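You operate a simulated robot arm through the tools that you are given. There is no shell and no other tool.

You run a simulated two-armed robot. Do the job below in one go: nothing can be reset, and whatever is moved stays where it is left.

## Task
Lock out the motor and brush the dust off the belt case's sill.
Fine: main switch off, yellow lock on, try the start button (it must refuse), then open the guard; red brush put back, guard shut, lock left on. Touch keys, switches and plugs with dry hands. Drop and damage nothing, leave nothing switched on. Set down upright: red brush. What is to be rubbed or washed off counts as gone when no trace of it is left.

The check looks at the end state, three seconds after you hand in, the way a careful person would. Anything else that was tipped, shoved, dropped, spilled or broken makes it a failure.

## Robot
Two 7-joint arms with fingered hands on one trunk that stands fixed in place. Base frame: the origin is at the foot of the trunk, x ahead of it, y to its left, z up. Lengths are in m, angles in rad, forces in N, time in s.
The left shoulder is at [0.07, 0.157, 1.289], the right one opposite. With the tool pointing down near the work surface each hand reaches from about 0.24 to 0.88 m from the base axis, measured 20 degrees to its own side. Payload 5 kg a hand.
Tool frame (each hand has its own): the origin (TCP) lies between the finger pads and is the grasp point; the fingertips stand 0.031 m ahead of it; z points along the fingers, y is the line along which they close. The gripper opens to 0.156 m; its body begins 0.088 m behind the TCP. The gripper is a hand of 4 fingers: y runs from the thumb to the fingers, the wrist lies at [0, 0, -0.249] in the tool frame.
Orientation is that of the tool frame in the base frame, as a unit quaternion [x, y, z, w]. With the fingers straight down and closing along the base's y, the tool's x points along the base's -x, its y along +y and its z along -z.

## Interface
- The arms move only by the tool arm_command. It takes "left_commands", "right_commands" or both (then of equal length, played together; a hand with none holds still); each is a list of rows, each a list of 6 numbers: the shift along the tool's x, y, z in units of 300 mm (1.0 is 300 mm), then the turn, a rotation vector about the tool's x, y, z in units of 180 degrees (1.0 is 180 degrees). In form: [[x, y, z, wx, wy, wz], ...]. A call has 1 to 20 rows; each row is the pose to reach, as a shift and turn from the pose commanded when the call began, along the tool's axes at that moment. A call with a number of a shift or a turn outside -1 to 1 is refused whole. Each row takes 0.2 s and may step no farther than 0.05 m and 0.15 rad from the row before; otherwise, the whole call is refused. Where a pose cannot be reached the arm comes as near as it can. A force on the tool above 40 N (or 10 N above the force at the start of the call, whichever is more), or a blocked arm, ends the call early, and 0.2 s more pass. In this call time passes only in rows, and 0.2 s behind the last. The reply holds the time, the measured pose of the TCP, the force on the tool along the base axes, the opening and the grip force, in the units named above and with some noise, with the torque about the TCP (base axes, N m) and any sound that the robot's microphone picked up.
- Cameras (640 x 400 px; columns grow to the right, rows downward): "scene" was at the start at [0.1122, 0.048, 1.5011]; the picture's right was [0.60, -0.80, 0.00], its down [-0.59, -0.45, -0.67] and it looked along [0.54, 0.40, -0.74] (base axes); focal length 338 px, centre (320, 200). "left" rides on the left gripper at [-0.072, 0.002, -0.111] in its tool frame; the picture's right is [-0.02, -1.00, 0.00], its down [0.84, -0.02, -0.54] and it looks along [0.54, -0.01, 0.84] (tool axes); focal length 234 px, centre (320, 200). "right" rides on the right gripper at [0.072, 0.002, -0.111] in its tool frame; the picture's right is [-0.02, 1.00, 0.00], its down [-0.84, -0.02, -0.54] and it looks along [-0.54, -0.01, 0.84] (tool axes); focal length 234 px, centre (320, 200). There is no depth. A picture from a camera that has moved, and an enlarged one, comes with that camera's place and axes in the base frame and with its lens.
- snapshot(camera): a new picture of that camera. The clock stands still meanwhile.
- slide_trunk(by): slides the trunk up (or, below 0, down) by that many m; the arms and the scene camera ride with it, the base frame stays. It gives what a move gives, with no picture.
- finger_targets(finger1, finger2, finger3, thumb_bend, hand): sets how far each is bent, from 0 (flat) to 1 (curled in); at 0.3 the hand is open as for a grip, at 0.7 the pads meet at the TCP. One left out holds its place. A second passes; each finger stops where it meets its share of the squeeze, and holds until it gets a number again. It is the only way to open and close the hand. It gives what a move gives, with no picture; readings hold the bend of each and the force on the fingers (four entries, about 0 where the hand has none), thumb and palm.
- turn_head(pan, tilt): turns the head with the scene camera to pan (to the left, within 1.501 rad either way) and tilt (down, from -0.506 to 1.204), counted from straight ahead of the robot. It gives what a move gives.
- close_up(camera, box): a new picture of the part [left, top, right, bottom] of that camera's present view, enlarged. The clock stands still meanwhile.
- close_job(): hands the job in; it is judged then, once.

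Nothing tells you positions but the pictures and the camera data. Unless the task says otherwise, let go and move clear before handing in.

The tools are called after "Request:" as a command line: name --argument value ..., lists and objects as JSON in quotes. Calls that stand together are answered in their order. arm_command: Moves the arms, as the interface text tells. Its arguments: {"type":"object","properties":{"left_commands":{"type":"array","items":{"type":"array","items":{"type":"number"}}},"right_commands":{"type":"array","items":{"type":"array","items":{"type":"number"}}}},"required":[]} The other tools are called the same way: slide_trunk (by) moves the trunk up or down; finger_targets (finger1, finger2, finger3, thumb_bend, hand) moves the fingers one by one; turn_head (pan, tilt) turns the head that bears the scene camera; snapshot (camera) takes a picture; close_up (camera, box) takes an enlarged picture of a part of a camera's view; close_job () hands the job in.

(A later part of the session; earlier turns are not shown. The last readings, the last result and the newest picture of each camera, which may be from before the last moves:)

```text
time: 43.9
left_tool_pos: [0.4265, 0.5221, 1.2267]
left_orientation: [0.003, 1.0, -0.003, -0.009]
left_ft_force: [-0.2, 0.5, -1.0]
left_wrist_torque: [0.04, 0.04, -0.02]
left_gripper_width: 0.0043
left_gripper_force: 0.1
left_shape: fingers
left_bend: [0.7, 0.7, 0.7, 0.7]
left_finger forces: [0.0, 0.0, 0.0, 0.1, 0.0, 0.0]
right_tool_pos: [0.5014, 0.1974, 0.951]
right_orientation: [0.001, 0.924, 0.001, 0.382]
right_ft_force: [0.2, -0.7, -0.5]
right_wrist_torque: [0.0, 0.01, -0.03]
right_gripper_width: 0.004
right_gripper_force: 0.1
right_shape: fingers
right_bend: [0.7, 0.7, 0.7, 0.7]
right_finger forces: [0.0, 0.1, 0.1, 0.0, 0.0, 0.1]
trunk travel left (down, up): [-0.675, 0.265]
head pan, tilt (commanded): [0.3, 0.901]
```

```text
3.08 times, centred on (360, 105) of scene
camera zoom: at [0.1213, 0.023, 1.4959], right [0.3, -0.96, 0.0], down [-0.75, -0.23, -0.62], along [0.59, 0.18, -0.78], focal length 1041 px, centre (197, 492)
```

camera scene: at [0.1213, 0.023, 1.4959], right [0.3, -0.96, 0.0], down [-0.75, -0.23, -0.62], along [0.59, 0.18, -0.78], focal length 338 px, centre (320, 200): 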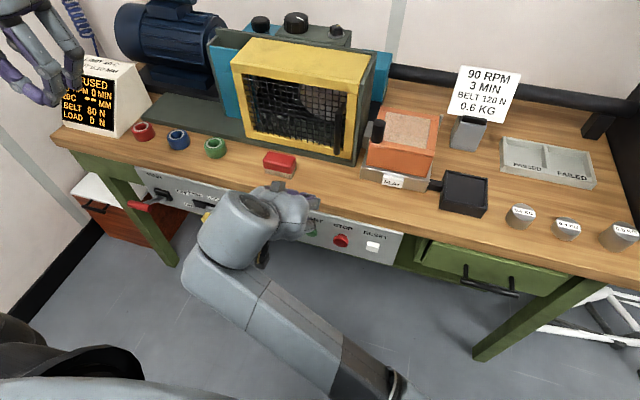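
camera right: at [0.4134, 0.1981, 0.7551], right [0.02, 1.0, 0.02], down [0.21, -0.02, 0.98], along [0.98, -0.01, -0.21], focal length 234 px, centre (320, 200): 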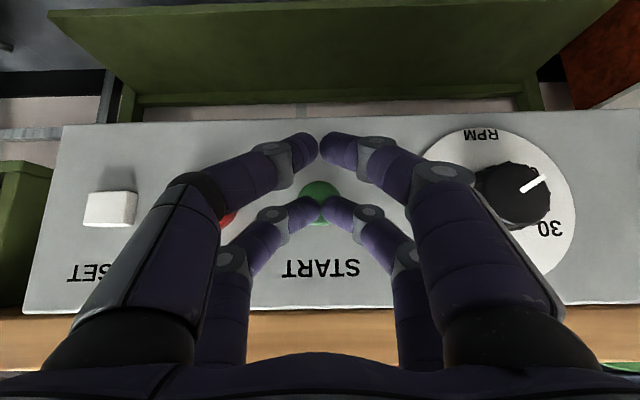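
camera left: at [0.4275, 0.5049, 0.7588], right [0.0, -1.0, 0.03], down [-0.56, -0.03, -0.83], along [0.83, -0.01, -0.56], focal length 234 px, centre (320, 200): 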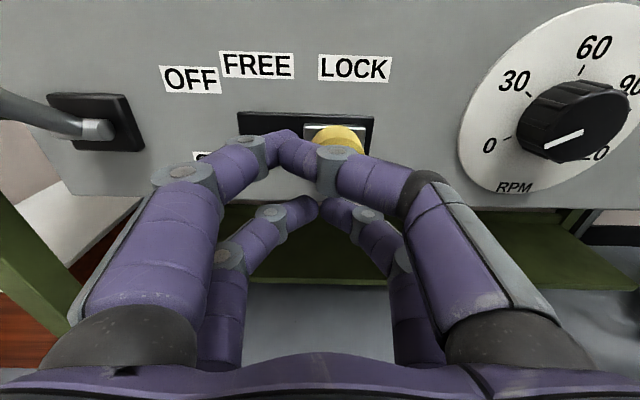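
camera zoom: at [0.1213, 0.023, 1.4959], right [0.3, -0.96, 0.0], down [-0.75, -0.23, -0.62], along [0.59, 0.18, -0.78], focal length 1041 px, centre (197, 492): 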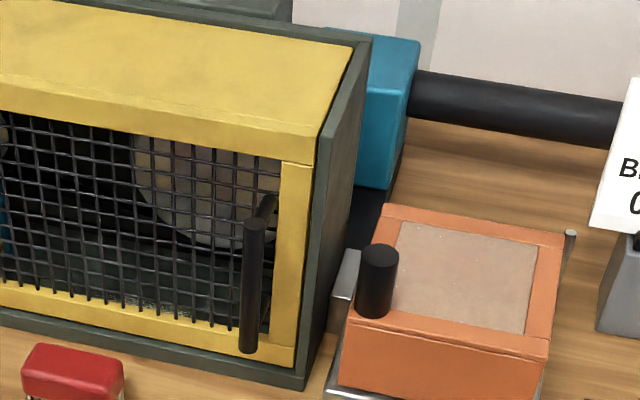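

The dust specks sit just behind the guard's bottom bar, around y 0.24–0.34. The brush stands in the guard's likely swing path at about (0.684, 0.308), so I'll pick it up first with the right hand: turn vertical, then yaw so the fingers close across its narrow side.

Request:
arm_command --right_commands '[[-0.06, 0.045, 0.004, 0, 0.042, 0], [-0.12, 0.09, 0.008, 0, 0.084, 0], [-0.18, 0.135, 0.012, 0, 0.126, 0], [-0.24, 0.18, 0.016, 0, 0.168, 0], [-0.3, 0.225, 0.02, 0, 0.21, 0], [-0.353, 0.267, 0.023, 0, 0.25, 0]]'

Request:
finger_targets --hand "right" --finger1 0.5 --finger2 0.5 --finger3 0.5 --thumb_bend 0.5

Request:
arm_command --right_commands '[[0, 0, 0, 0, 0, -0.045], [0, 0, 0, 0, 0, -0.09], [0, 0, 0, 0, 0, -0.135], [0, 0, 0, 0, 0, -0.18], [0, 0, 0, 0, 0, -0.225], [0, 0, 0, 0, 0, -0.27], [0, 0, 0, 0, 0, -0.315], [0, 0, 0, 0, 0, -0.36], [0, 0, 0, 0, 0, -0.405], [0, 0, 0, 0, 0, -0.45], [0, 0, 0, 0, 0, -0.5]]'

Request:
snapshot --camera "scene"

Request:
snapshot --camera "right"

```text
time: 44.5
left_tool_pos: [0.4277, 0.5196, 1.226]
left_orientation: [0.003, 1.0, -0.002, -0.01]
left_ft_force: [0.4, 0.1, -0.1]
left_wrist_torque: [-0.03, 0.03, 0.0]
left_gripper_width: 0.0045
left_gripper_force: 0.0
left_shape: fingers
left_bend: [0.7, 0.7, 0.7, 0.7]
left_finger forces: [0.1, 0.0, 0.1, 0.0, 0.0, 0.1]
right_tool_pos: [0.554, 0.128, 0.8995]
right_orientation: [0.009, 0.961, -0.093, 0.259]
right_ft_force: [-0.2, 0.8, -0.1]
right_wrist_torque: [0.01, 0.02, 0.0]
right_gripper_width: 0.0042
right_gripper_force: 0.0
right_shape: fingers
right_bend: [0.7, 0.7, 0.7, 0.7]
right_finger forces: [0.0, 0.0, 0.1, 0.0, 0.1, 0.0]
trunk travel left (down, up): [-0.675, 0.265]
head pan, tilt (commanded): [0.3, 0.901]
stopped in row 3 (right hand): the arm was blocked; the commanded pose is now the measured one
```

```text
time: 45.5
left_tool_pos: [0.4255, 0.5223, 1.2262]
left_orientation: [0.002, 1.0, -0.002, -0.009]
left_ft_force: [-0.6, 0.7, 0.6]
left_wrist_torque: [0.04, 0.0, 0.01]
left_gripper_width: 0.0043
left_gripper_force: 0.1
left_shape: fingers
left_bend: [0.7, 0.7, 0.7, 0.7]
left_finger forces: [0.0, 0.0, 0.0, 0.0, 0.0, 0.1]
right_tool_pos: [0.5509, 0.128, 0.9002]
right_orientation: [0.008, 0.961, -0.092, 0.26]
right_ft_force: [-0.1, -0.4, 0.5]
right_wrist_torque: [0.01, -0.02, 0.02]
right_gripper_width: 0.0804
right_gripper_force: 0.0
right_shape: fingers
right_bend: [0.5, 0.5, 0.5, 0.5]
right_finger forces: [0.1, 0.0, 0.0, 0.0, 0.0, 0.0]
trunk travel left (down, up): [-0.675, 0.265]
head pan, tilt (commanded): [0.3, 0.901]
```

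```text
refused: row 11 steps farther than a row can; nothing moved
```

```text
taken
camera scene: at [0.1217, 0.0229, 1.4959], right [0.3, -0.96, 0.0], down [-0.75, -0.23, -0.62], along [0.59, 0.18, -0.78], focal length 338 px, centre (320, 200)
```

scene: 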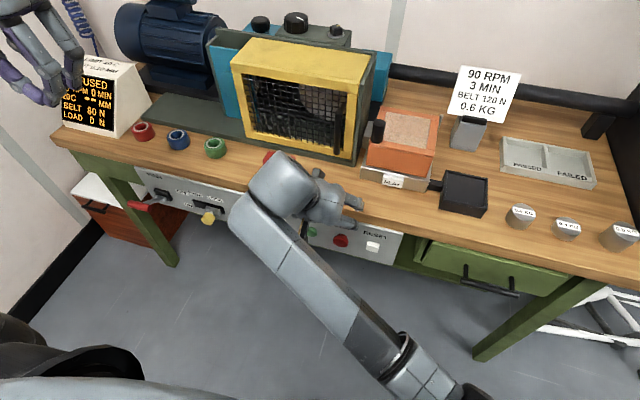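

```text
taken
camera right: at [0.4329, 0.1482, 0.9584], right [0.09, 0.98, -0.16], down [0.45, 0.11, 0.89], along [0.89, -0.15, -0.44], focal length 234 px, centre (320, 200)
```

right: 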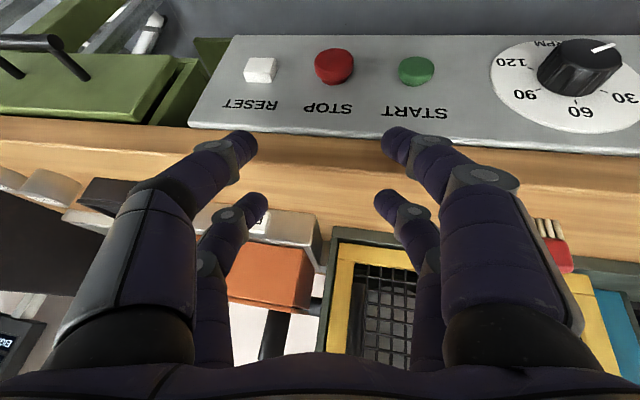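

The arm was blocked again mid-turn without contact, likely a joint reconfiguration. I'll move up and yaw toward the arm's natural direction while going vertical.

Request:
arm_command --right_commands '[[-0.044, 0.03, -0.039, -0.0153, 0.017, -0.0311], [-0.088, 0.06, -0.078, -0.0305, 0.034, -0.062], [-0.132, 0.09, -0.117, -0.0458, 0.051, -0.0932], [-0.176, 0.121, -0.156, -0.061, 0.068, -0.124], [-0.22, 0.151, -0.196, -0.0763, 0.085, -0.155], [-0.263, 0.181, -0.235, -0.0915, 0.102, -0.186], [-0.307, 0.212, -0.274, -0.107, 0.119, -0.2174], [-0.351, 0.242, -0.313, -0.122, 0.1357, -0.2485]]'

Request:
snapshot --camera "scene"

```text
time: 47.3
left_tool_pos: [0.4246, 0.5227, 1.2263]
left_orientation: [0.0, 1.0, -0.002, -0.009]
left_ft_force: [-0.8, -0.2, 0.2]
left_wrist_torque: [0.02, -0.02, 0.02]
left_gripper_width: 0.0043
left_gripper_force: 0.0
left_shape: fingers
left_bend: [0.7, 0.7, 0.7, 0.7]
left_finger forces: [0.0, 0.0, 0.0, 0.0, 0.1, 0.0]
right_tool_pos: [0.5989, 0.2224, 1.0213]
right_orientation: [-0.383, 0.924, 0.0, -0.001]
right_ft_force: [0.3, 0.8, -0.5]
right_wrist_torque: [0.02, -0.02, 0.01]
right_gripper_width: 0.0808
right_gripper_force: 0.2
right_shape: fingers
right_bend: [0.5, 0.5, 0.5, 0.5]
right_finger forces: [0.1, 0.0, 0.1, 0.0, 0.0, 0.1]
trunk travel left (down, up): [-0.675, 0.265]
head pan, tilt (commanded): [0.3, 0.901]
```

```text
taken
camera scene: at [0.1213, 0.024, 1.4958], right [0.3, -0.96, 0.0], down [-0.75, -0.23, -0.62], along [0.59, 0.18, -0.78], focal length 338 px, centre (320, 200)
```

scene: 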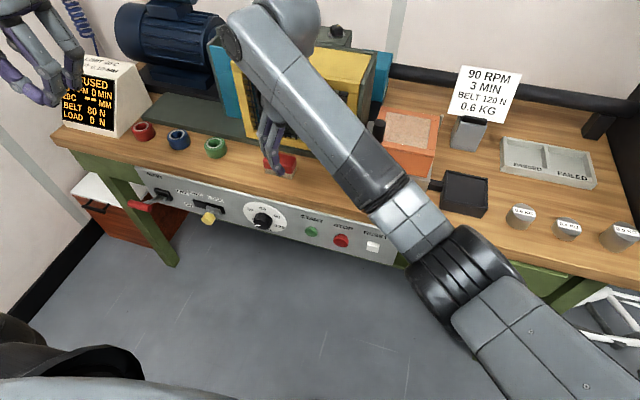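

That worked. I'll complete the yaw to 90° and move toward a point in front of and above the brush.

Request:
arm_command --right_commands '[[-0.053, 0.014, 0, 0, 0, -0.042], [-0.107, 0.028, 0, 0, 0, -0.084], [-0.16, 0.042, 0, 0, 0, -0.126], [-0.213, 0.057, 0, 0, 0, -0.168], [-0.267, 0.071, 0, 0, 0, -0.21], [-0.32, 0.085, 0, 0, 0, -0.25]]'

Request:
snapshot --camera "right"

Request:
snapshot --camera "scene"

```text
time: 48.7
left_tool_pos: [0.4208, 0.5204, 1.2274]
left_orientation: [0.002, 1.0, -0.002, -0.007]
left_ft_force: [-0.2, -0.8, 0.9]
left_wrist_torque: [0.01, -0.05, 0.02]
left_gripper_width: 0.0044
left_gripper_force: 0.0
left_shape: fingers
left_bend: [0.7, 0.7, 0.7, 0.7]
left_finger forces: [0.0, 0.0, 0.1, 0.0, 0.1, 0.0]
right_tool_pos: [0.6864, 0.2419, 1.0351]
right_orientation: [0.709, -0.706, -0.001, 0.0]
right_ft_force: [-19.8, 0.6, -6.0]
right_wrist_torque: [0.07, -0.27, -0.13]
right_gripper_width: 0.0735
right_gripper_force: 9.8
right_shape: fingers
right_bend: [0.5, 0.5, 0.54, 0.5]
right_finger forces: [0.0, 0.0, 5.9, 0.0, 13.3, 0.0]
right hand out of reach, approached as far as the arm can: row 5, 6
trunk travel left (down, up): [-0.675, 0.265]
head pan, tilt (commanded): [0.3, 0.901]
```

```text
taken
camera right: at [0.6832, 0.1693, 1.1474], right [-1.0, 0.02, 0.0], down [0.02, 0.84, 0.55], along [0.01, 0.55, -0.84], focal length 234 px, centre (320, 200)
```

right: 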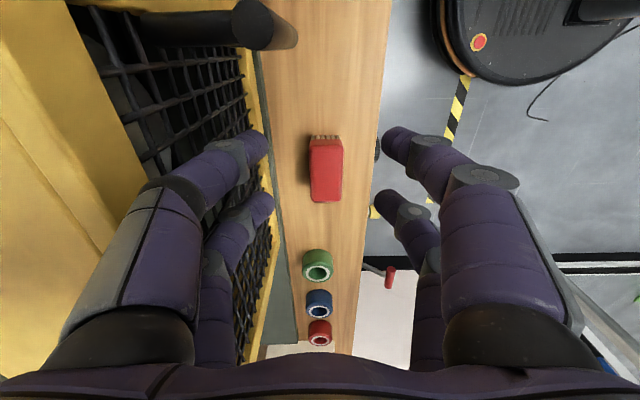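

```text
taken
camera scene: at [0.1173, 0.0223, 1.496], right [0.3, -0.96, 0.0], down [-0.75, -0.23, -0.62], along [0.6, 0.18, -0.78], focal length 338 px, centre (320, 200)
```

scene: 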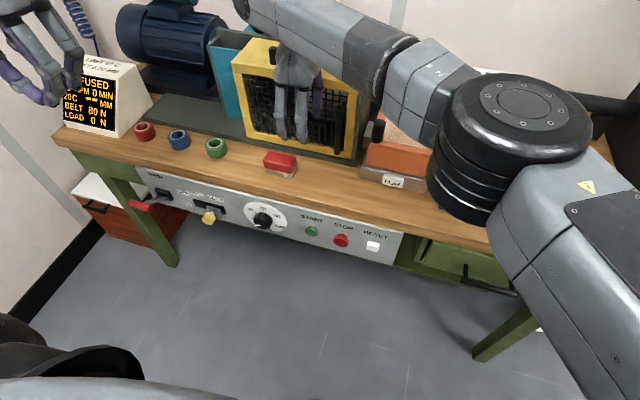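

The brush is just beyond the right arm's reach in this posture, and its fingers are pressing the guard with about 20 N. I'll back off now; the left arm reaches this spot better, so the left hand will take the brush and the right will handle the guard.

Request:
arm_command --right_commands '[[0, 0.07, 0, 0, 0, 0], [0, 0.2, 0, 0, 0, 0], [0, 0.35, -0.02, 0, 0, 0], [0, 0.5, -0.04, 0, 0, 0]]'

Request:
snapshot --camera "scene"

Request:
snapshot --camera "right"

```text
time: 49.7
left_tool_pos: [0.4248, 0.5212, 1.227]
left_orientation: [0.003, 1.0, -0.002, -0.008]
left_ft_force: [0.1, 0.4, 0.3]
left_wrist_torque: [0.04, -0.02, -0.01]
left_gripper_width: 0.0041
left_gripper_force: 0.0
left_shape: fingers
left_bend: [0.7, 0.7, 0.7, 0.7]
left_finger forces: [0.0, 0.1, 0.0, 0.0, 0.0, 0.0]
right_tool_pos: [0.5415, 0.2359, 1.0483]
right_orientation: [-0.705, 0.709, -0.001, 0.001]
right_ft_force: [0.3, -0.6, -0.4]
right_wrist_torque: [0.04, 0.0, -0.02]
right_gripper_width: 0.0808
right_gripper_force: 0.1
right_shape: fingers
right_bend: [0.5, 0.5, 0.5, 0.5]
right_finger forces: [0.1, 0.0, 0.0, 0.0, 0.0, 0.1]
trunk travel left (down, up): [-0.675, 0.265]
head pan, tilt (commanded): [0.3, 0.901]
```

```text
taken
camera scene: at [0.1212, 0.0218, 1.496], right [0.3, -0.96, 0.0], down [-0.75, -0.23, -0.62], along [0.59, 0.18, -0.78], focal length 338 px, centre (320, 200)
```

scene: 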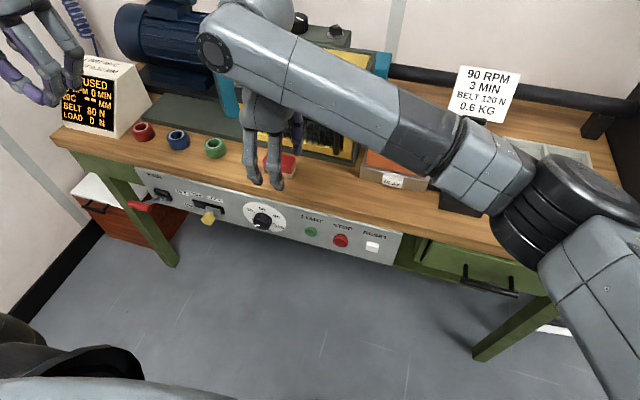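

```text
taken
camera right: at [0.5382, 0.1649, 1.1593], right [-1.0, 0.03, 0.0], down [0.02, 0.84, 0.54], along [0.02, 0.54, -0.84], focal length 234 px, centre (320, 200)
```

right: 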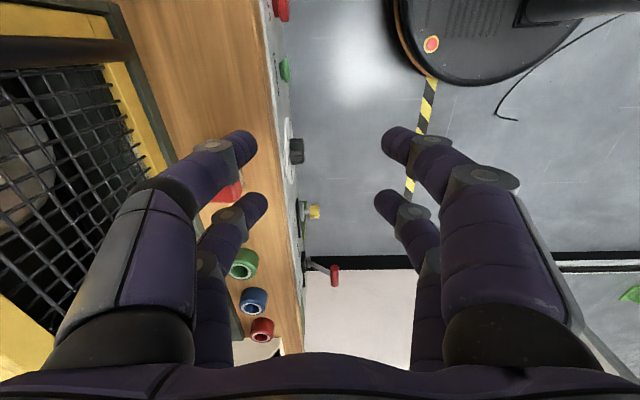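

The right hand is clear. I'll move it off to the right so the left hand can take the brush.

Request:
arm_command --right_commands '[[0.13, 0.02, -0.02, 0, 0, 0.035], [0.26, 0.04, -0.04, 0, 0, 0.07], [0.39, 0.06, -0.06, 0, 0, 0.105], [0.52, 0.08, -0.08, 0, 0, 0.14], [0.65, 0.1, -0.1, 0, 0, 0.175], [0.78, 0.12, -0.12, 0, 0, 0.21], [0.9, 0.14, -0.14, 0, 0, 0.25]]'

Request:
snapshot --camera "scene"

```text
time: 51.3
left_tool_pos: [0.4234, 0.5204, 1.2278]
left_orientation: [0.002, 1.0, -0.002, -0.008]
left_ft_force: [-0.8, 0.2, 0.0]
left_wrist_torque: [0.01, -0.07, 0.01]
left_gripper_width: 0.0045
left_gripper_force: 0.1
left_shape: fingers
left_bend: [0.7, 0.7, 0.7, 0.7]
left_finger forces: [0.1, 0.0, 0.0, 0.0, 0.0, 0.0]
right_tool_pos: [0.4968, -0.0323, 1.0908]
right_orientation: [-0.383, 0.924, 0.0, 0.001]
right_ft_force: [-0.4, 0.0, 0.7]
right_wrist_torque: [0.05, -0.03, 0.04]
right_gripper_width: 0.0805
right_gripper_force: 0.0
right_shape: fingers
right_bend: [0.5, 0.5, 0.5, 0.5]
right_finger forces: [0.0, 0.1, 0.0, 0.1, 0.0, 0.1]
trunk travel left (down, up): [-0.675, 0.265]
head pan, tilt (commanded): [0.3, 0.901]
```

```text
taken
camera scene: at [0.1205, 0.0205, 1.496], right [0.3, -0.96, 0.0], down [-0.75, -0.23, -0.62], along [0.59, 0.18, -0.78], focal length 338 px, centre (320, 200)
```

scene: 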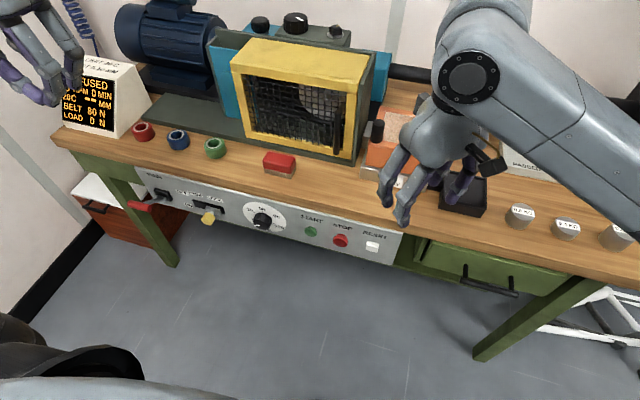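

The brush is ready to be picked. I'll bring the left hand over, yawing it to point right with its fingers set to close along x, at a safe height first.

Request:
arm_command --left_commands '[[-0.05, -0.02, 0.02, 0, 0, 0.045], [-0.1, -0.04, 0.04, 0, 0, 0.09], [-0.15, -0.06, 0.06, 0, 0, 0.135], [-0.2, -0.08, 0.08, 0, 0, 0.18], [-0.25, -0.1, 0.1, 0, 0, 0.225], [-0.3, -0.12, 0.12, 0, 0, 0.27], [-0.35, -0.14, 0.14, 0, 0, 0.315], [-0.4, -0.16, 0.16, 0, 0, 0.36], [-0.45, -0.18, 0.18, 0, 0, 0.405], [-0.5, -0.2, 0.2, 0, 0, 0.45], [-0.55, -0.22, 0.22, 0, 0, 0.49], [-0.59, -0.233, 0.26, 0, 0, 0.5]]'

Request:
snapshot --camera "scene"

Request:
snapshot --camera "left"

```text
time: 53.9
left_tool_pos: [0.6027, 0.4515, 1.1438]
left_orientation: [0.709, 0.705, -0.008, -0.005]
left_ft_force: [0.7, 0.6, -0.2]
left_wrist_torque: [0.01, 0.01, 0.0]
left_gripper_width: 0.0044
left_gripper_force: 0.0
left_shape: fingers
left_bend: [0.7, 0.7, 0.7, 0.7]
left_finger forces: [0.1, 0.0, 0.0, 0.0, 0.0, 0.0]
right_tool_pos: [0.4981, -0.0297, 1.0896]
right_orientation: [-0.381, 0.924, -0.001, -0.001]
right_ft_force: [1.0, 0.6, -0.5]
right_wrist_torque: [0.01, 0.03, 0.0]
right_gripper_width: 0.0808
right_gripper_force: 0.0
right_shape: fingers
right_bend: [0.5, 0.5, 0.5, 0.5]
right_finger forces: [0.0, 0.1, 0.0, 0.1, 0.1, 0.1]
trunk travel left (down, up): [-0.675, 0.265]
head pan, tilt (commanded): [0.3, 0.901]
```

```text
taken
camera scene: at [0.123, 0.0244, 1.4958], right [0.3, -0.96, 0.0], down [-0.75, -0.23, -0.62], along [0.59, 0.18, -0.78], focal length 338 px, centre (320, 200)
```

scene: 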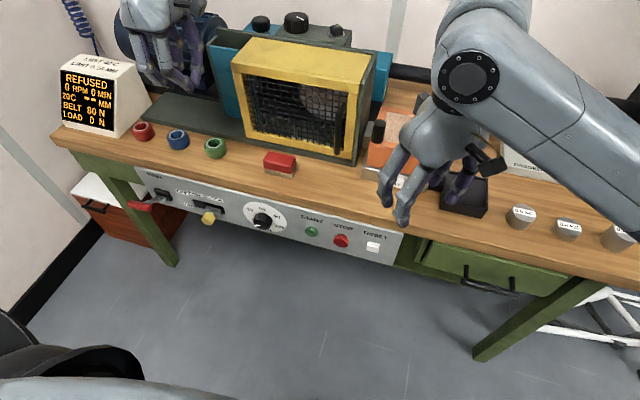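

```text
taken
camera left: at [0.605, 0.3796, 1.2561], right [-1.0, -0.02, 0.02], down [-0.01, 0.84, 0.54], along [-0.03, 0.54, -0.84], focal length 234 px, centre (320, 200)
```

left: 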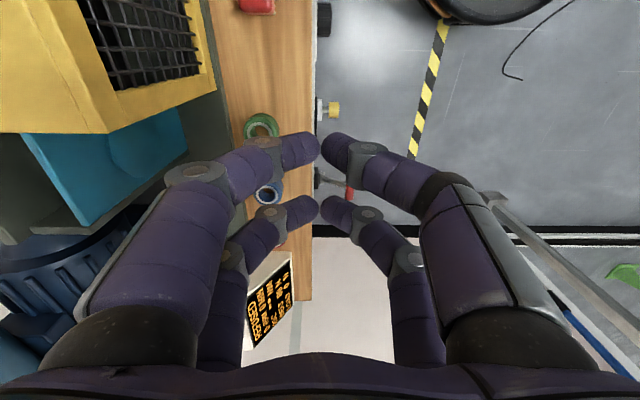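

The left hand is in place with no reach limit. I'll lean it 35° so it points right and down, and move nearer to the brush.

Request:
arm_command --left_commands '[[-0.053, 0.048, 0.06, 0, -0.039, 0], [-0.107, 0.096, 0.12, 0, -0.078, 0], [-0.16, 0.144, 0.18, 0, -0.117, 0], [-0.213, 0.192, 0.24, 0, -0.156, 0], [-0.267, 0.24, 0.3, 0, -0.1944, 0]]'

Request:
finger_targets --hand "left" --finger1 0.57 --finger2 0.57 --finger3 0.57 --thumb_bend 0.57

Request:
snapshot --camera "scene"

Request:
snapshot --camera "left"

```text
time: 55.1
left_tool_pos: [0.6181, 0.3093, 1.0999]
left_orientation: [0.661, 0.692, -0.21, 0.199]
left_ft_force: [-0.2, 0.0, -0.2]
left_wrist_torque: [0.04, -0.01, 0.01]
left_gripper_width: 0.0047
left_gripper_force: 0.0
left_shape: fingers
left_bend: [0.7, 0.7, 0.7, 0.7]
left_finger forces: [0.0, 0.0, 0.0, 0.0, 0.0, 0.0]
left hand out of reach, approached as far as the arm can: row 2, 3, 4, 5
right_tool_pos: [0.4994, -0.0313, 1.0897]
right_orientation: [-0.382, 0.924, 0.0, 0.0]
right_ft_force: [-0.3, -0.6, 0.5]
right_wrist_torque: [-0.01, 0.0, 0.03]
right_gripper_width: 0.0805
right_gripper_force: 0.0
right_shape: fingers
right_bend: [0.5, 0.5, 0.5, 0.5]
right_finger forces: [0.0, 0.0, 0.0, 0.0, 0.0, 0.0]
trunk travel left (down, up): [-0.675, 0.265]
head pan, tilt (commanded): [0.3, 0.901]
```

```text
time: 56.1
left_tool_pos: [0.6166, 0.3091, 1.0991]
left_orientation: [0.662, 0.692, -0.209, 0.199]
left_ft_force: [0.4, 0.3, 0.0]
left_wrist_torque: [-0.02, 0.02, 0.03]
left_gripper_width: 0.0564
left_gripper_force: 0.1
left_shape: fingers
left_bend: [0.56, 0.56, 0.56, 0.56]
left_finger forces: [0.0, 0.1, 0.0, 0.0, 0.1, 0.0]
right_tool_pos: [0.4985, -0.0301, 1.0901]
right_orientation: [-0.382, 0.924, -0.001, 0.0]
right_ft_force: [0.2, 0.3, 0.3]
right_wrist_torque: [-0.01, -0.01, 0.02]
right_gripper_width: 0.0809
right_gripper_force: 0.1
right_shape: fingers
right_bend: [0.5, 0.5, 0.5, 0.5]
right_finger forces: [0.0, 0.1, 0.0, 0.0, 0.1, 0.1]
trunk travel left (down, up): [-0.675, 0.265]
head pan, tilt (commanded): [0.3, 0.901]
```

```text
taken
camera scene: at [0.1214, 0.0228, 1.4959], right [0.3, -0.96, 0.0], down [-0.75, -0.23, -0.62], along [0.59, 0.18, -0.78], focal length 338 px, centre (320, 200)
```

scene: 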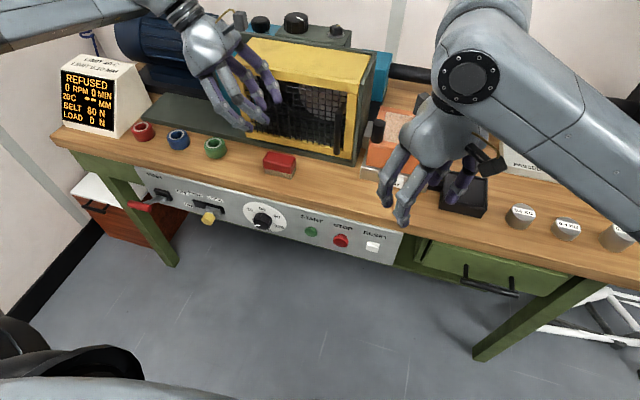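

```text
taken
camera left: at [0.6214, 0.31, 1.2324], right [-1.0, -0.06, 0.04], down [-0.06, 1.0, -0.01], along [-0.04, -0.01, -1.0], focal length 234 px, centre (320, 200)
```

left: 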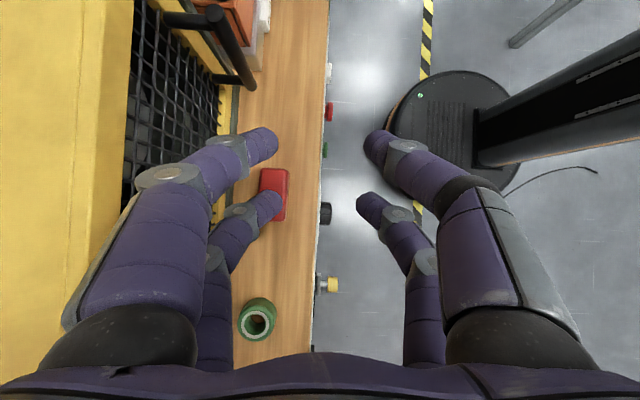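

The lean is right but the arm stops short at this height; lower down it should have more freedom. I'll descend at x≈0.625 and then check.

Request:
arm_command --left_commands '[[0.099, 0.011, 0.073, 0, -0.002, 0.0035], [0.198, 0.022, 0.146, 0, -0.004, 0.007], [0.297, 0.034, 0.219, 0, -0.006, 0.0106], [0.396, 0.045, 0.292, 0, -0.0083, 0.0142]]'

Request:
snapshot --camera "left"

```text
time: 57.1
left_tool_pos: [0.5703, 0.2939, 1.0176]
left_orientation: [0.66, 0.697, -0.195, 0.201]
left_ft_force: [0.3, -0.7, -0.8]
left_wrist_torque: [0.01, 0.01, 0.02]
left_gripper_width: 0.0565
left_gripper_force: 0.1
left_shape: fingers
left_bend: [0.56, 0.56, 0.56, 0.56]
left_finger forces: [0.0, 0.0, 0.0, 0.0, 0.0, 0.0]
left hand out of reach, approached as far as the arm can: row 1, 2, 3, 4
right_tool_pos: [0.4969, -0.0304, 1.0903]
right_orientation: [-0.382, 0.924, -0.001, 0.0]
right_ft_force: [-0.4, 0.1, -0.8]
right_wrist_torque: [0.02, -0.03, 0.0]
right_gripper_width: 0.0804
right_gripper_force: 0.1
right_shape: fingers
right_bend: [0.5, 0.5, 0.5, 0.5]
right_finger forces: [0.0, 0.0, 0.0, 0.0, 0.0, 0.1]
trunk travel left (down, up): [-0.675, 0.265]
head pan, tilt (commanded): [0.3, 0.901]
```

```text
taken
camera left: at [0.5726, 0.2935, 1.1509], right [-1.0, -0.07, 0.02], down [-0.07, 1.0, 0.01], along [-0.02, 0.01, -1.0], focal length 234 px, centre (320, 200)
```

left: 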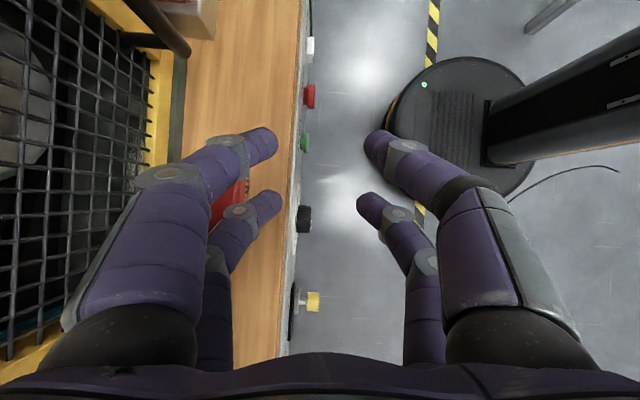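

The left arm cannot hold that sideways lean. I'll go vertical again, which it reached fine, and pick the brush straight from above.

Request:
arm_command --left_commands '[[0.023, 0.062, -0.04, 0.0006, 0.036, 0.0034], [0.046, 0.124, -0.08, 0.0012, 0.072, 0.0068], [0.068, 0.186, -0.12, 0.0017, 0.1085, 0.0102], [0.091, 0.248, -0.16, 0.0023, 0.1446, 0.0136], [0.114, 0.31, -0.201, 0.0029, 0.1808, 0.017]]'

Request:
snapshot --camera "left"

Request:
snapshot --camera "scene"

```text
time: 58.3
left_tool_pos: [0.6626, 0.3581, 1.0499]
left_orientation: [0.709, 0.706, 0.0, -0.003]
left_ft_force: [0.1, -0.5, -0.6]
left_wrist_torque: [0.02, 0.03, -0.02]
left_gripper_width: 0.0569
left_gripper_force: 0.0
left_shape: fingers
left_bend: [0.56, 0.56, 0.56, 0.56]
left_finger forces: [0.0, 0.0, 0.0, 0.0, 0.0, 0.0]
right_tool_pos: [0.4986, -0.0314, 1.0903]
right_orientation: [-0.382, 0.924, -0.001, 0.0]
right_ft_force: [0.4, -0.4, -0.2]
right_wrist_torque: [0.02, 0.01, 0.0]
right_gripper_width: 0.0806
right_gripper_force: 0.1
right_shape: fingers
right_bend: [0.5, 0.5, 0.5, 0.5]
right_finger forces: [0.0, 0.0, 0.0, 0.1, 0.0, 0.0]
trunk travel left (down, up): [-0.675, 0.265]
head pan, tilt (commanded): [0.3, 0.901]
```

```text
taken
camera left: at [0.6635, 0.2846, 1.1608], right [-1.0, -0.02, 0.0], down [-0.01, 0.84, 0.55], along [-0.02, 0.55, -0.84], focal length 234 px, centre (320, 200)
```

left: 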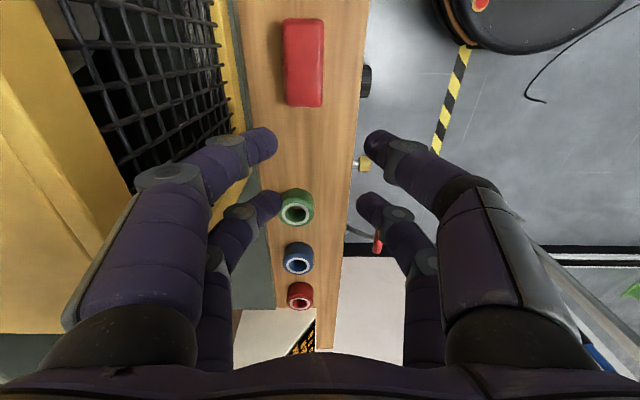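

```text
taken
camera scene: at [0.1222, 0.0212, 1.4958], right [0.3, -0.96, 0.0], down [-0.75, -0.23, -0.62], along [0.59, 0.18, -0.78], focal length 338 px, centre (320, 200)
```

scene: 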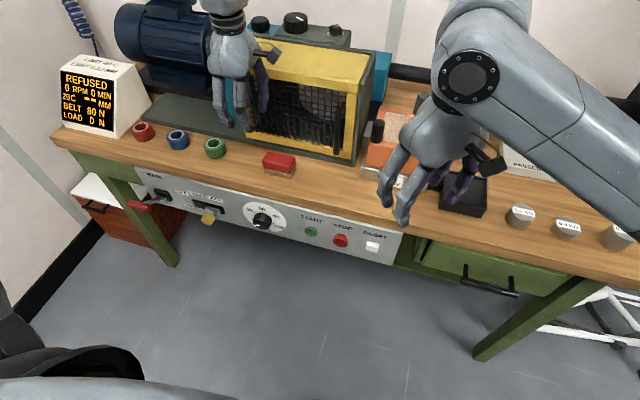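

The left hand is vertical at (0.663, 0.358, 1.05) and its camera shows the brush centre near (0.679, 0.303). I'll line up above it and go partway down to verify.

Request:
arm_command --left_commands '[[-0.09, 0.028, 0, 0, 0, 0], [-0.18, 0.055, 0.02, 0, 0, 0], [-0.18, 0.055, 0.15, 0, 0, 0], [-0.18, 0.055, 0.28, 0, 0, 0], [-0.18, 0.055, 0.4, 0, 0, 0]]'

Request:
snapshot --camera "left"

Request:
close_up --camera "scene" --box '[200, 80, 360, 200]'

```text
time: 59.5
left_tool_pos: [0.6797, 0.3051, 0.9277]
left_orientation: [0.708, 0.706, -0.001, -0.002]
left_ft_force: [0.3, -0.1, -0.4]
left_wrist_torque: [0.01, -0.03, -0.01]
left_gripper_width: 0.0567
left_gripper_force: 0.1
left_shape: fingers
left_bend: [0.56, 0.56, 0.56, 0.56]
left_finger forces: [0.0, 0.0, 0.1, 0.0, 0.0, 0.1]
right_tool_pos: [0.4978, -0.031, 1.0897]
right_orientation: [-0.382, 0.924, 0.0, 0.0]
right_ft_force: [0.1, 0.2, -0.2]
right_wrist_torque: [-0.02, 0.01, 0.0]
right_gripper_width: 0.0805
right_gripper_force: 0.1
right_shape: fingers
right_bend: [0.5, 0.5, 0.5, 0.5]
right_finger forces: [0.0, 0.1, 0.0, 0.0, 0.1, 0.1]
trunk travel left (down, up): [-0.675, 0.265]
head pan, tilt (commanded): [0.3, 0.901]
```

```text
taken
camera left: at [0.6792, 0.2318, 1.0396], right [-1.0, -0.02, 0.0], down [-0.01, 0.84, 0.55], along [-0.01, 0.55, -0.84], focal length 234 px, centre (320, 200)
```

left: 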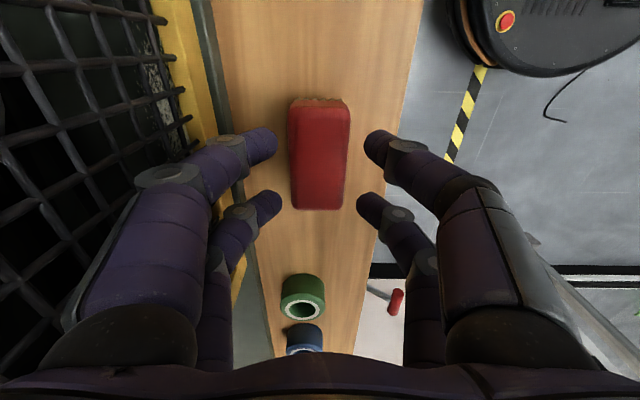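

```text
3.33 times, centred on (280, 140) of scene
camera zoom: at [0.1225, 0.0226, 1.4959], right [0.3, -0.96, 0.0], down [-0.75, -0.23, -0.62], along [0.59, 0.18, -0.78], focal length 1128 px, centre (453, 400)
```

zoom: 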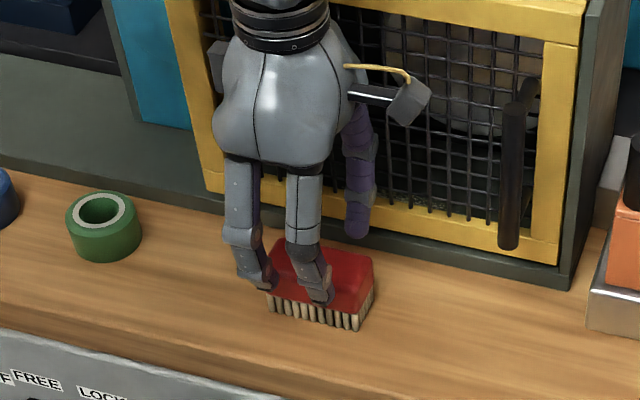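

The brush is centred between the fingers. I'll descend the rest and close on it.

Request:
arm_command --left_commands '[[0, 0, 0.05, 0, 0, 0], [0, 0, 0.1, 0, 0, 0], [0, 0, 0.15, 0, 0, 0], [0, 0, 0.192, 0, 0, 0]]'

Request:
snapshot --camera "left"

Request:
close_up --camera "scene" --box '[200, 80, 360, 200]'

```text
time: 60.5
left_tool_pos: [0.675, 0.3042, 0.8777]
left_orientation: [0.708, 0.706, 0.003, 0.001]
left_ft_force: [-0.9, 5.6, 30.1]
left_wrist_torque: [0.07, 0.72, -0.13]
left_gripper_width: 0.0569
left_gripper_force: 15.2
left_shape: fingers
left_bend: [0.56, 0.56, 0.56, 0.56]
left_finger forces: [3.4, 2.3, 10.8, 0.0, 14.0, 0.0]
right_tool_pos: [0.4944, -0.0323, 1.0919]
right_orientation: [-0.382, 0.924, -0.001, 0.003]
right_ft_force: [-0.3, -0.4, -0.3]
right_wrist_torque: [0.02, -0.04, 0.0]
right_gripper_width: 0.0806
right_gripper_force: 0.0
right_shape: fingers
right_bend: [0.5, 0.5, 0.5, 0.5]
right_finger forces: [0.1, 0.0, 0.0, 0.0, 0.0, 0.0]
trunk travel left (down, up): [-0.675, 0.265]
head pan, tilt (commanded): [0.3, 0.901]
```

```text
taken
camera left: at [0.6755, 0.2319, 0.9901], right [-1.0, -0.02, -0.01], down [-0.02, 0.84, 0.55], along [-0.01, 0.55, -0.84], focal length 234 px, centre (320, 200)
```

left: 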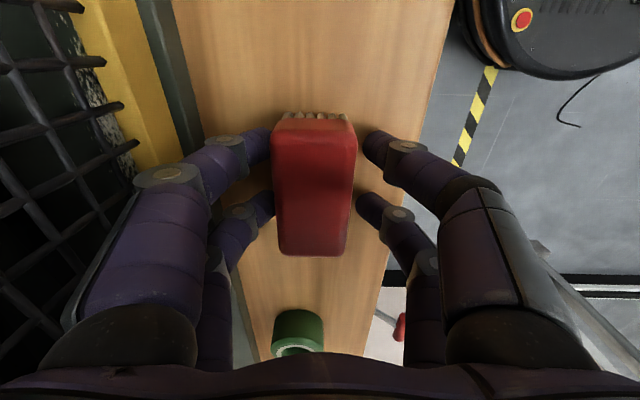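

```text
3.33 times, centred on (280, 140) of scene
camera zoom: at [0.1161, 0.0206, 1.4971], right [0.3, -0.96, 0.0], down [-0.75, -0.23, -0.62], along [0.6, 0.19, -0.78], focal length 1128 px, centre (453, 400)
```

zoom: 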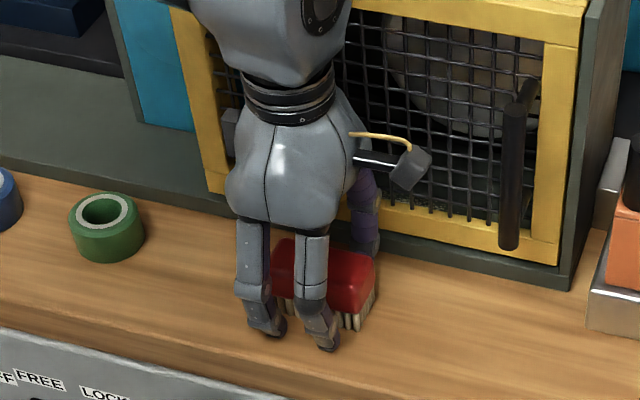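

The fingertips touched the table (about 30 N) beside the brush. I'll raise 11 mm to free them and then close the fingers.

Request:
arm_command --left_commands '[[0, 0, -0.037, 0, 0, 0]]'

Request:
finger_targets --hand "left" --finger1 0.7 --finger2 0.7 --finger3 0.7 --thumb_bend 0.7

Request:
snapshot --camera "left"

Request:
close_up --camera "scene" --box '[200, 80, 360, 200]'

```text
time: 60.9
left_tool_pos: [0.6753, 0.3049, 0.8782]
left_orientation: [0.709, 0.706, -0.003, -0.004]
left_ft_force: [0.2, -0.3, -0.9]
left_wrist_torque: [0.01, -0.01, 0.01]
left_gripper_width: 0.0571
left_gripper_force: 0.0
left_shape: fingers
left_bend: [0.56, 0.56, 0.56, 0.56]
left_finger forces: [0.0, 0.1, 0.0, 0.0, 0.1, 0.0]
right_tool_pos: [0.5003, -0.0313, 1.0893]
right_orientation: [-0.382, 0.924, 0.001, 0.0]
right_ft_force: [-0.1, 0.4, -0.6]
right_wrist_torque: [-0.04, 0.02, 0.0]
right_gripper_width: 0.0806
right_gripper_force: 0.0
right_shape: fingers
right_bend: [0.5, 0.5, 0.5, 0.5]
right_finger forces: [0.1, 0.0, 0.0, 0.1, 0.1, 0.0]
trunk travel left (down, up): [-0.675, 0.265]
head pan, tilt (commanded): [0.3, 0.901]
```

```text
time: 61.9
left_tool_pos: [0.6761, 0.3058, 0.8827]
left_orientation: [0.708, 0.706, -0.001, -0.002]
left_ft_force: [-0.1, -0.3, -1.1]
left_wrist_torque: [0.03, -0.04, 0.0]
left_gripper_width: 0.0403
left_gripper_force: 21.3
left_shape: fingers
left_bend: [0.59, 0.6, 0.61, 0.64]
left_finger forces: [11.2, 10.6, 8.5, 0.0, 13.3, 0.0]
right_tool_pos: [0.498, -0.0316, 1.0897]
right_orientation: [-0.382, 0.924, -0.001, 0.001]
right_ft_force: [-0.3, -0.2, 0.0]
right_wrist_torque: [0.0, 0.03, 0.01]
right_gripper_width: 0.0812
right_gripper_force: 0.1
right_shape: fingers
right_bend: [0.5, 0.5, 0.5, 0.5]
right_finger forces: [0.0, 0.0, 0.1, 0.0, 0.0, 0.0]
trunk travel left (down, up): [-0.675, 0.265]
head pan, tilt (commanded): [0.3, 0.901]
```

```text
taken
camera left: at [0.6778, 0.232, 0.9939], right [-1.0, -0.02, 0.0], down [-0.01, 0.84, 0.55], along [-0.01, 0.55, -0.84], focal length 234 px, centre (320, 200)
```

left: 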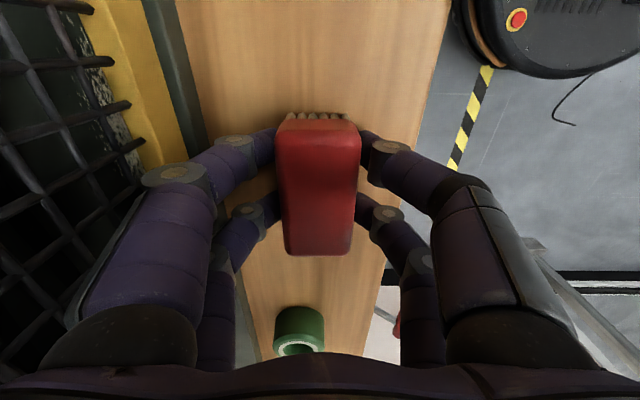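

```text
3.33 times, centred on (280, 140) of scene
camera zoom: at [0.1218, 0.0229, 1.4959], right [0.3, -0.96, 0.0], down [-0.75, -0.23, -0.62], along [0.59, 0.18, -0.78], focal length 1128 px, centre (453, 400)
```

zoom: 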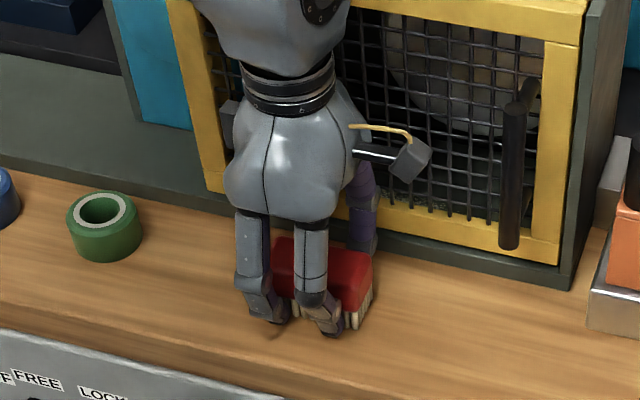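

The brush is gripped firmly (fingers ~10 N each); its home corresponds to TCP (0.676, 0.305, 0.882). I'll lift it straight up.

Request:
arm_command --left_commands '[[0, 0, -0.05, 0, 0, 0], [0, -0.03, -0.15, 0, 0, 0], [0, -0.06, -0.28, 0, 0, 0], [0, -0.1, -0.42, 0, 0, 0], [0, -0.15, -0.55, 0, 0, 0]]'

Request:
snapshot --camera "left"

Request:
snapshot --camera "scene"

```text
time: 63.1
left_tool_pos: [0.6312, 0.3048, 1.0503]
left_orientation: [0.708, 0.706, -0.001, -0.001]
left_ft_force: [-0.8, 0.1, -0.2]
left_wrist_torque: [0.03, -0.03, 0.0]
left_gripper_width: 0.0403
left_gripper_force: 21.6
left_shape: fingers
left_bend: [0.59, 0.6, 0.61, 0.64]
left_finger forces: [11.2, 10.6, 8.5, 0.0, 13.2, 0.0]
right_tool_pos: [0.4971, -0.0305, 1.091]
right_orientation: [-0.382, 0.924, 0.0, 0.001]
right_ft_force: [0.5, 0.4, 0.1]
right_wrist_torque: [0.0, -0.02, -0.03]
right_gripper_width: 0.0809
right_gripper_force: 0.0
right_shape: fingers
right_bend: [0.5, 0.5, 0.5, 0.5]
right_finger forces: [0.1, 0.0, 0.0, 0.0, 0.0, 0.1]
trunk travel left (down, up): [-0.675, 0.265]
head pan, tilt (commanded): [0.3, 0.901]
```

```text
taken
camera left: at [0.6319, 0.2319, 1.1613], right [-1.0, -0.02, 0.0], down [-0.01, 0.84, 0.55], along [-0.01, 0.55, -0.84], focal length 234 px, centre (320, 200)
```

left: 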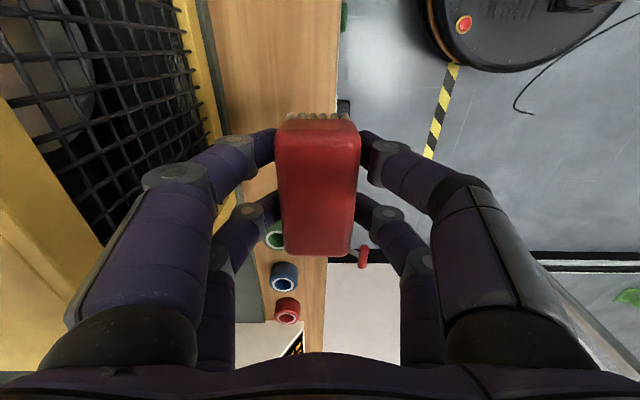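

```text
taken
camera scene: at [0.1194, 0.0226, 1.496], right [0.3, -0.96, 0.0], down [-0.75, -0.23, -0.62], along [0.59, 0.18, -0.78], focal length 338 px, centre (320, 200)
```

scene: 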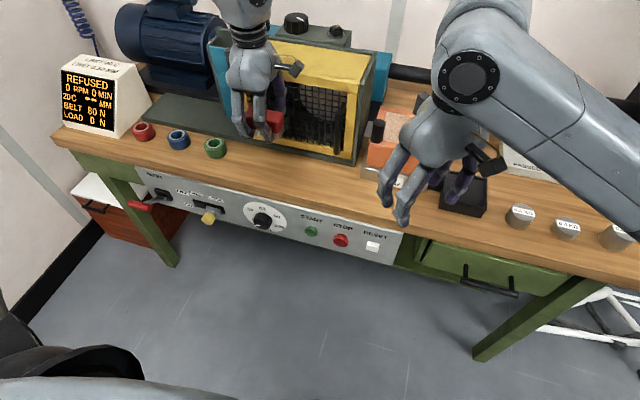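

The brush is held securely. I'll park the left hand with it high and to the left, out of the guard's path.

Request:
arm_command --left_commands '[[0.08, -0.08, -0.08, 0, 0, 0], [0.16, -0.16, -0.16, 0, 0, 0], [0.25, -0.24, -0.24, 0, 0, 0], [0.33, -0.32, -0.32, 0, 0, 0], [0.42, -0.4, -0.4, 0, 0, 0], [0.5, -0.48, -0.48, 0, 0, 0], [0.58, -0.54, -0.56, 0, 0, 0], [0.66, -0.6, -0.64, 0, 0, 0]]'

Request:
snapshot --camera "scene"

```text
time: 65.1
left_tool_pos: [0.4341, 0.4994, 1.1525]
left_orientation: [0.703, 0.702, -0.081, -0.08]
left_ft_force: [-0.7, 0.1, -0.1]
left_wrist_torque: [0.0, -0.04, 0.0]
left_gripper_width: 0.0402
left_gripper_force: 21.9
left_shape: fingers
left_bend: [0.59, 0.6, 0.61, 0.65]
left_finger forces: [11.0, 10.9, 8.7, 0.0, 13.2, 0.0]
left hand out of reach, approached as far as the arm can: row 8
right_tool_pos: [0.4978, -0.0297, 1.091]
right_orientation: [-0.381, 0.924, -0.001, 0.0]
right_ft_force: [0.3, -0.9, -1.0]
right_wrist_torque: [0.04, -0.04, 0.01]
right_gripper_width: 0.0805
right_gripper_force: 0.1
right_shape: fingers
right_bend: [0.5, 0.5, 0.5, 0.5]
right_finger forces: [0.1, 0.0, 0.0, 0.0, 0.0, 0.1]
trunk travel left (down, up): [-0.675, 0.265]
head pan, tilt (commanded): [0.3, 0.901]
stopped in row 8 (left hand): the arm was blocked; the commanded pose is now the measured one
```

```text
taken
camera scene: at [0.121, 0.0226, 1.4959], right [0.3, -0.96, 0.0], down [-0.75, -0.23, -0.62], along [0.59, 0.18, -0.78], focal length 338 px, centre (320, 200)
```

scene: 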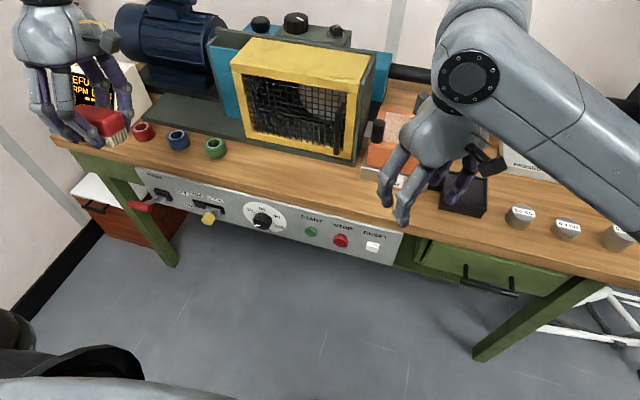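

The brush is still held, though the arm is near a limit. I'll turn the left hand back to its natural yaw and raise it further for clearance.

Request:
arm_command --left_commands '[[0.008, -0.006, -0.024, -0.0048, -0.0048, -0.0415], [0.016, -0.011, -0.049, -0.0095, -0.0095, -0.083], [0.025, -0.017, -0.073, -0.0143, -0.0143, -0.1244], [0.033, -0.023, -0.097, -0.019, -0.019, -0.166], [0.042, -0.028, -0.122, -0.0238, -0.0238, -0.2074], [0.05, -0.034, -0.146, -0.0285, -0.0285, -0.2489], [0.058, -0.04, -0.17, -0.0333, -0.0333, -0.29], [0.067, -0.045, -0.195, -0.038, -0.038, -0.332], [0.075, -0.051, -0.219, -0.0428, -0.0428, -0.3733], [0.083, -0.057, -0.243, -0.0475, -0.0475, -0.4148], [0.092, -0.062, -0.268, -0.0523, -0.0523, -0.456], [0.1, -0.068, -0.292, -0.057, -0.057, -0.4977]]'

Request:
snapshot --camera "scene"

Request:
snapshot --camera "left"

```text
time: 67.7
left_tool_pos: [0.434, 0.5308, 1.2439]
left_orientation: [-0.001, 1.0, 0.0, 0.002]
left_ft_force: [-0.4, -0.6, -1.3]
left_wrist_torque: [-0.01, 0.02, 0.0]
left_gripper_width: 0.0402
left_gripper_force: 22.1
left_shape: fingers
left_bend: [0.59, 0.6, 0.61, 0.65]
left_finger forces: [11.1, 10.7, 8.8, 0.0, 13.1, 0.0]
right_tool_pos: [0.4974, -0.0304, 1.0902]
right_orientation: [-0.381, 0.924, -0.001, 0.001]
right_ft_force: [0.1, 0.1, -0.2]
right_wrist_torque: [-0.03, 0.01, 0.0]
right_gripper_width: 0.0811
right_gripper_force: 0.0
right_shape: fingers
right_bend: [0.5, 0.5, 0.5, 0.5]
right_finger forces: [0.0, 0.0, 0.0, 0.0, 0.0, 0.1]
trunk travel left (down, up): [-0.675, 0.265]
head pan, tilt (commanded): [0.3, 0.901]
```

```text
taken
camera scene: at [0.1211, 0.0227, 1.4959], right [0.3, -0.96, 0.0], down [-0.75, -0.23, -0.62], along [0.59, 0.18, -0.78], focal length 338 px, centre (320, 200)
```

scene: 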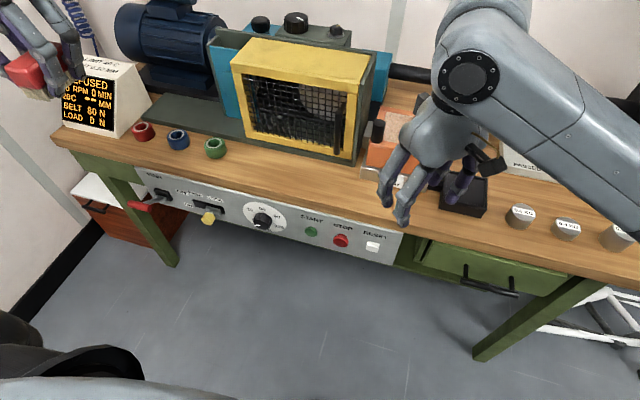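

```text
taken
camera left: at [0.5056, 0.5314, 1.355], right [0.03, -1.0, 0.0], down [-0.84, -0.02, 0.54], along [-0.54, -0.01, -0.84], focal length 234 px, centre (320, 200)
```

left: 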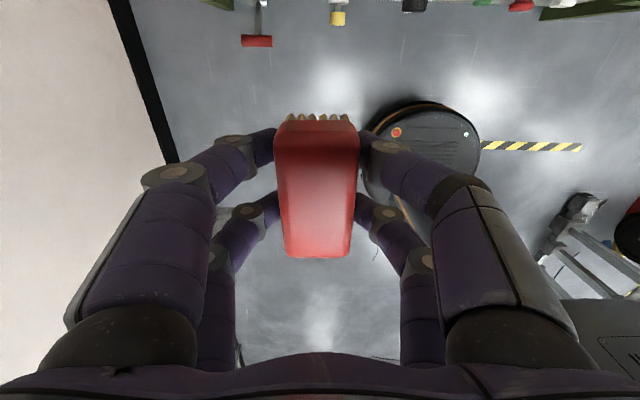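

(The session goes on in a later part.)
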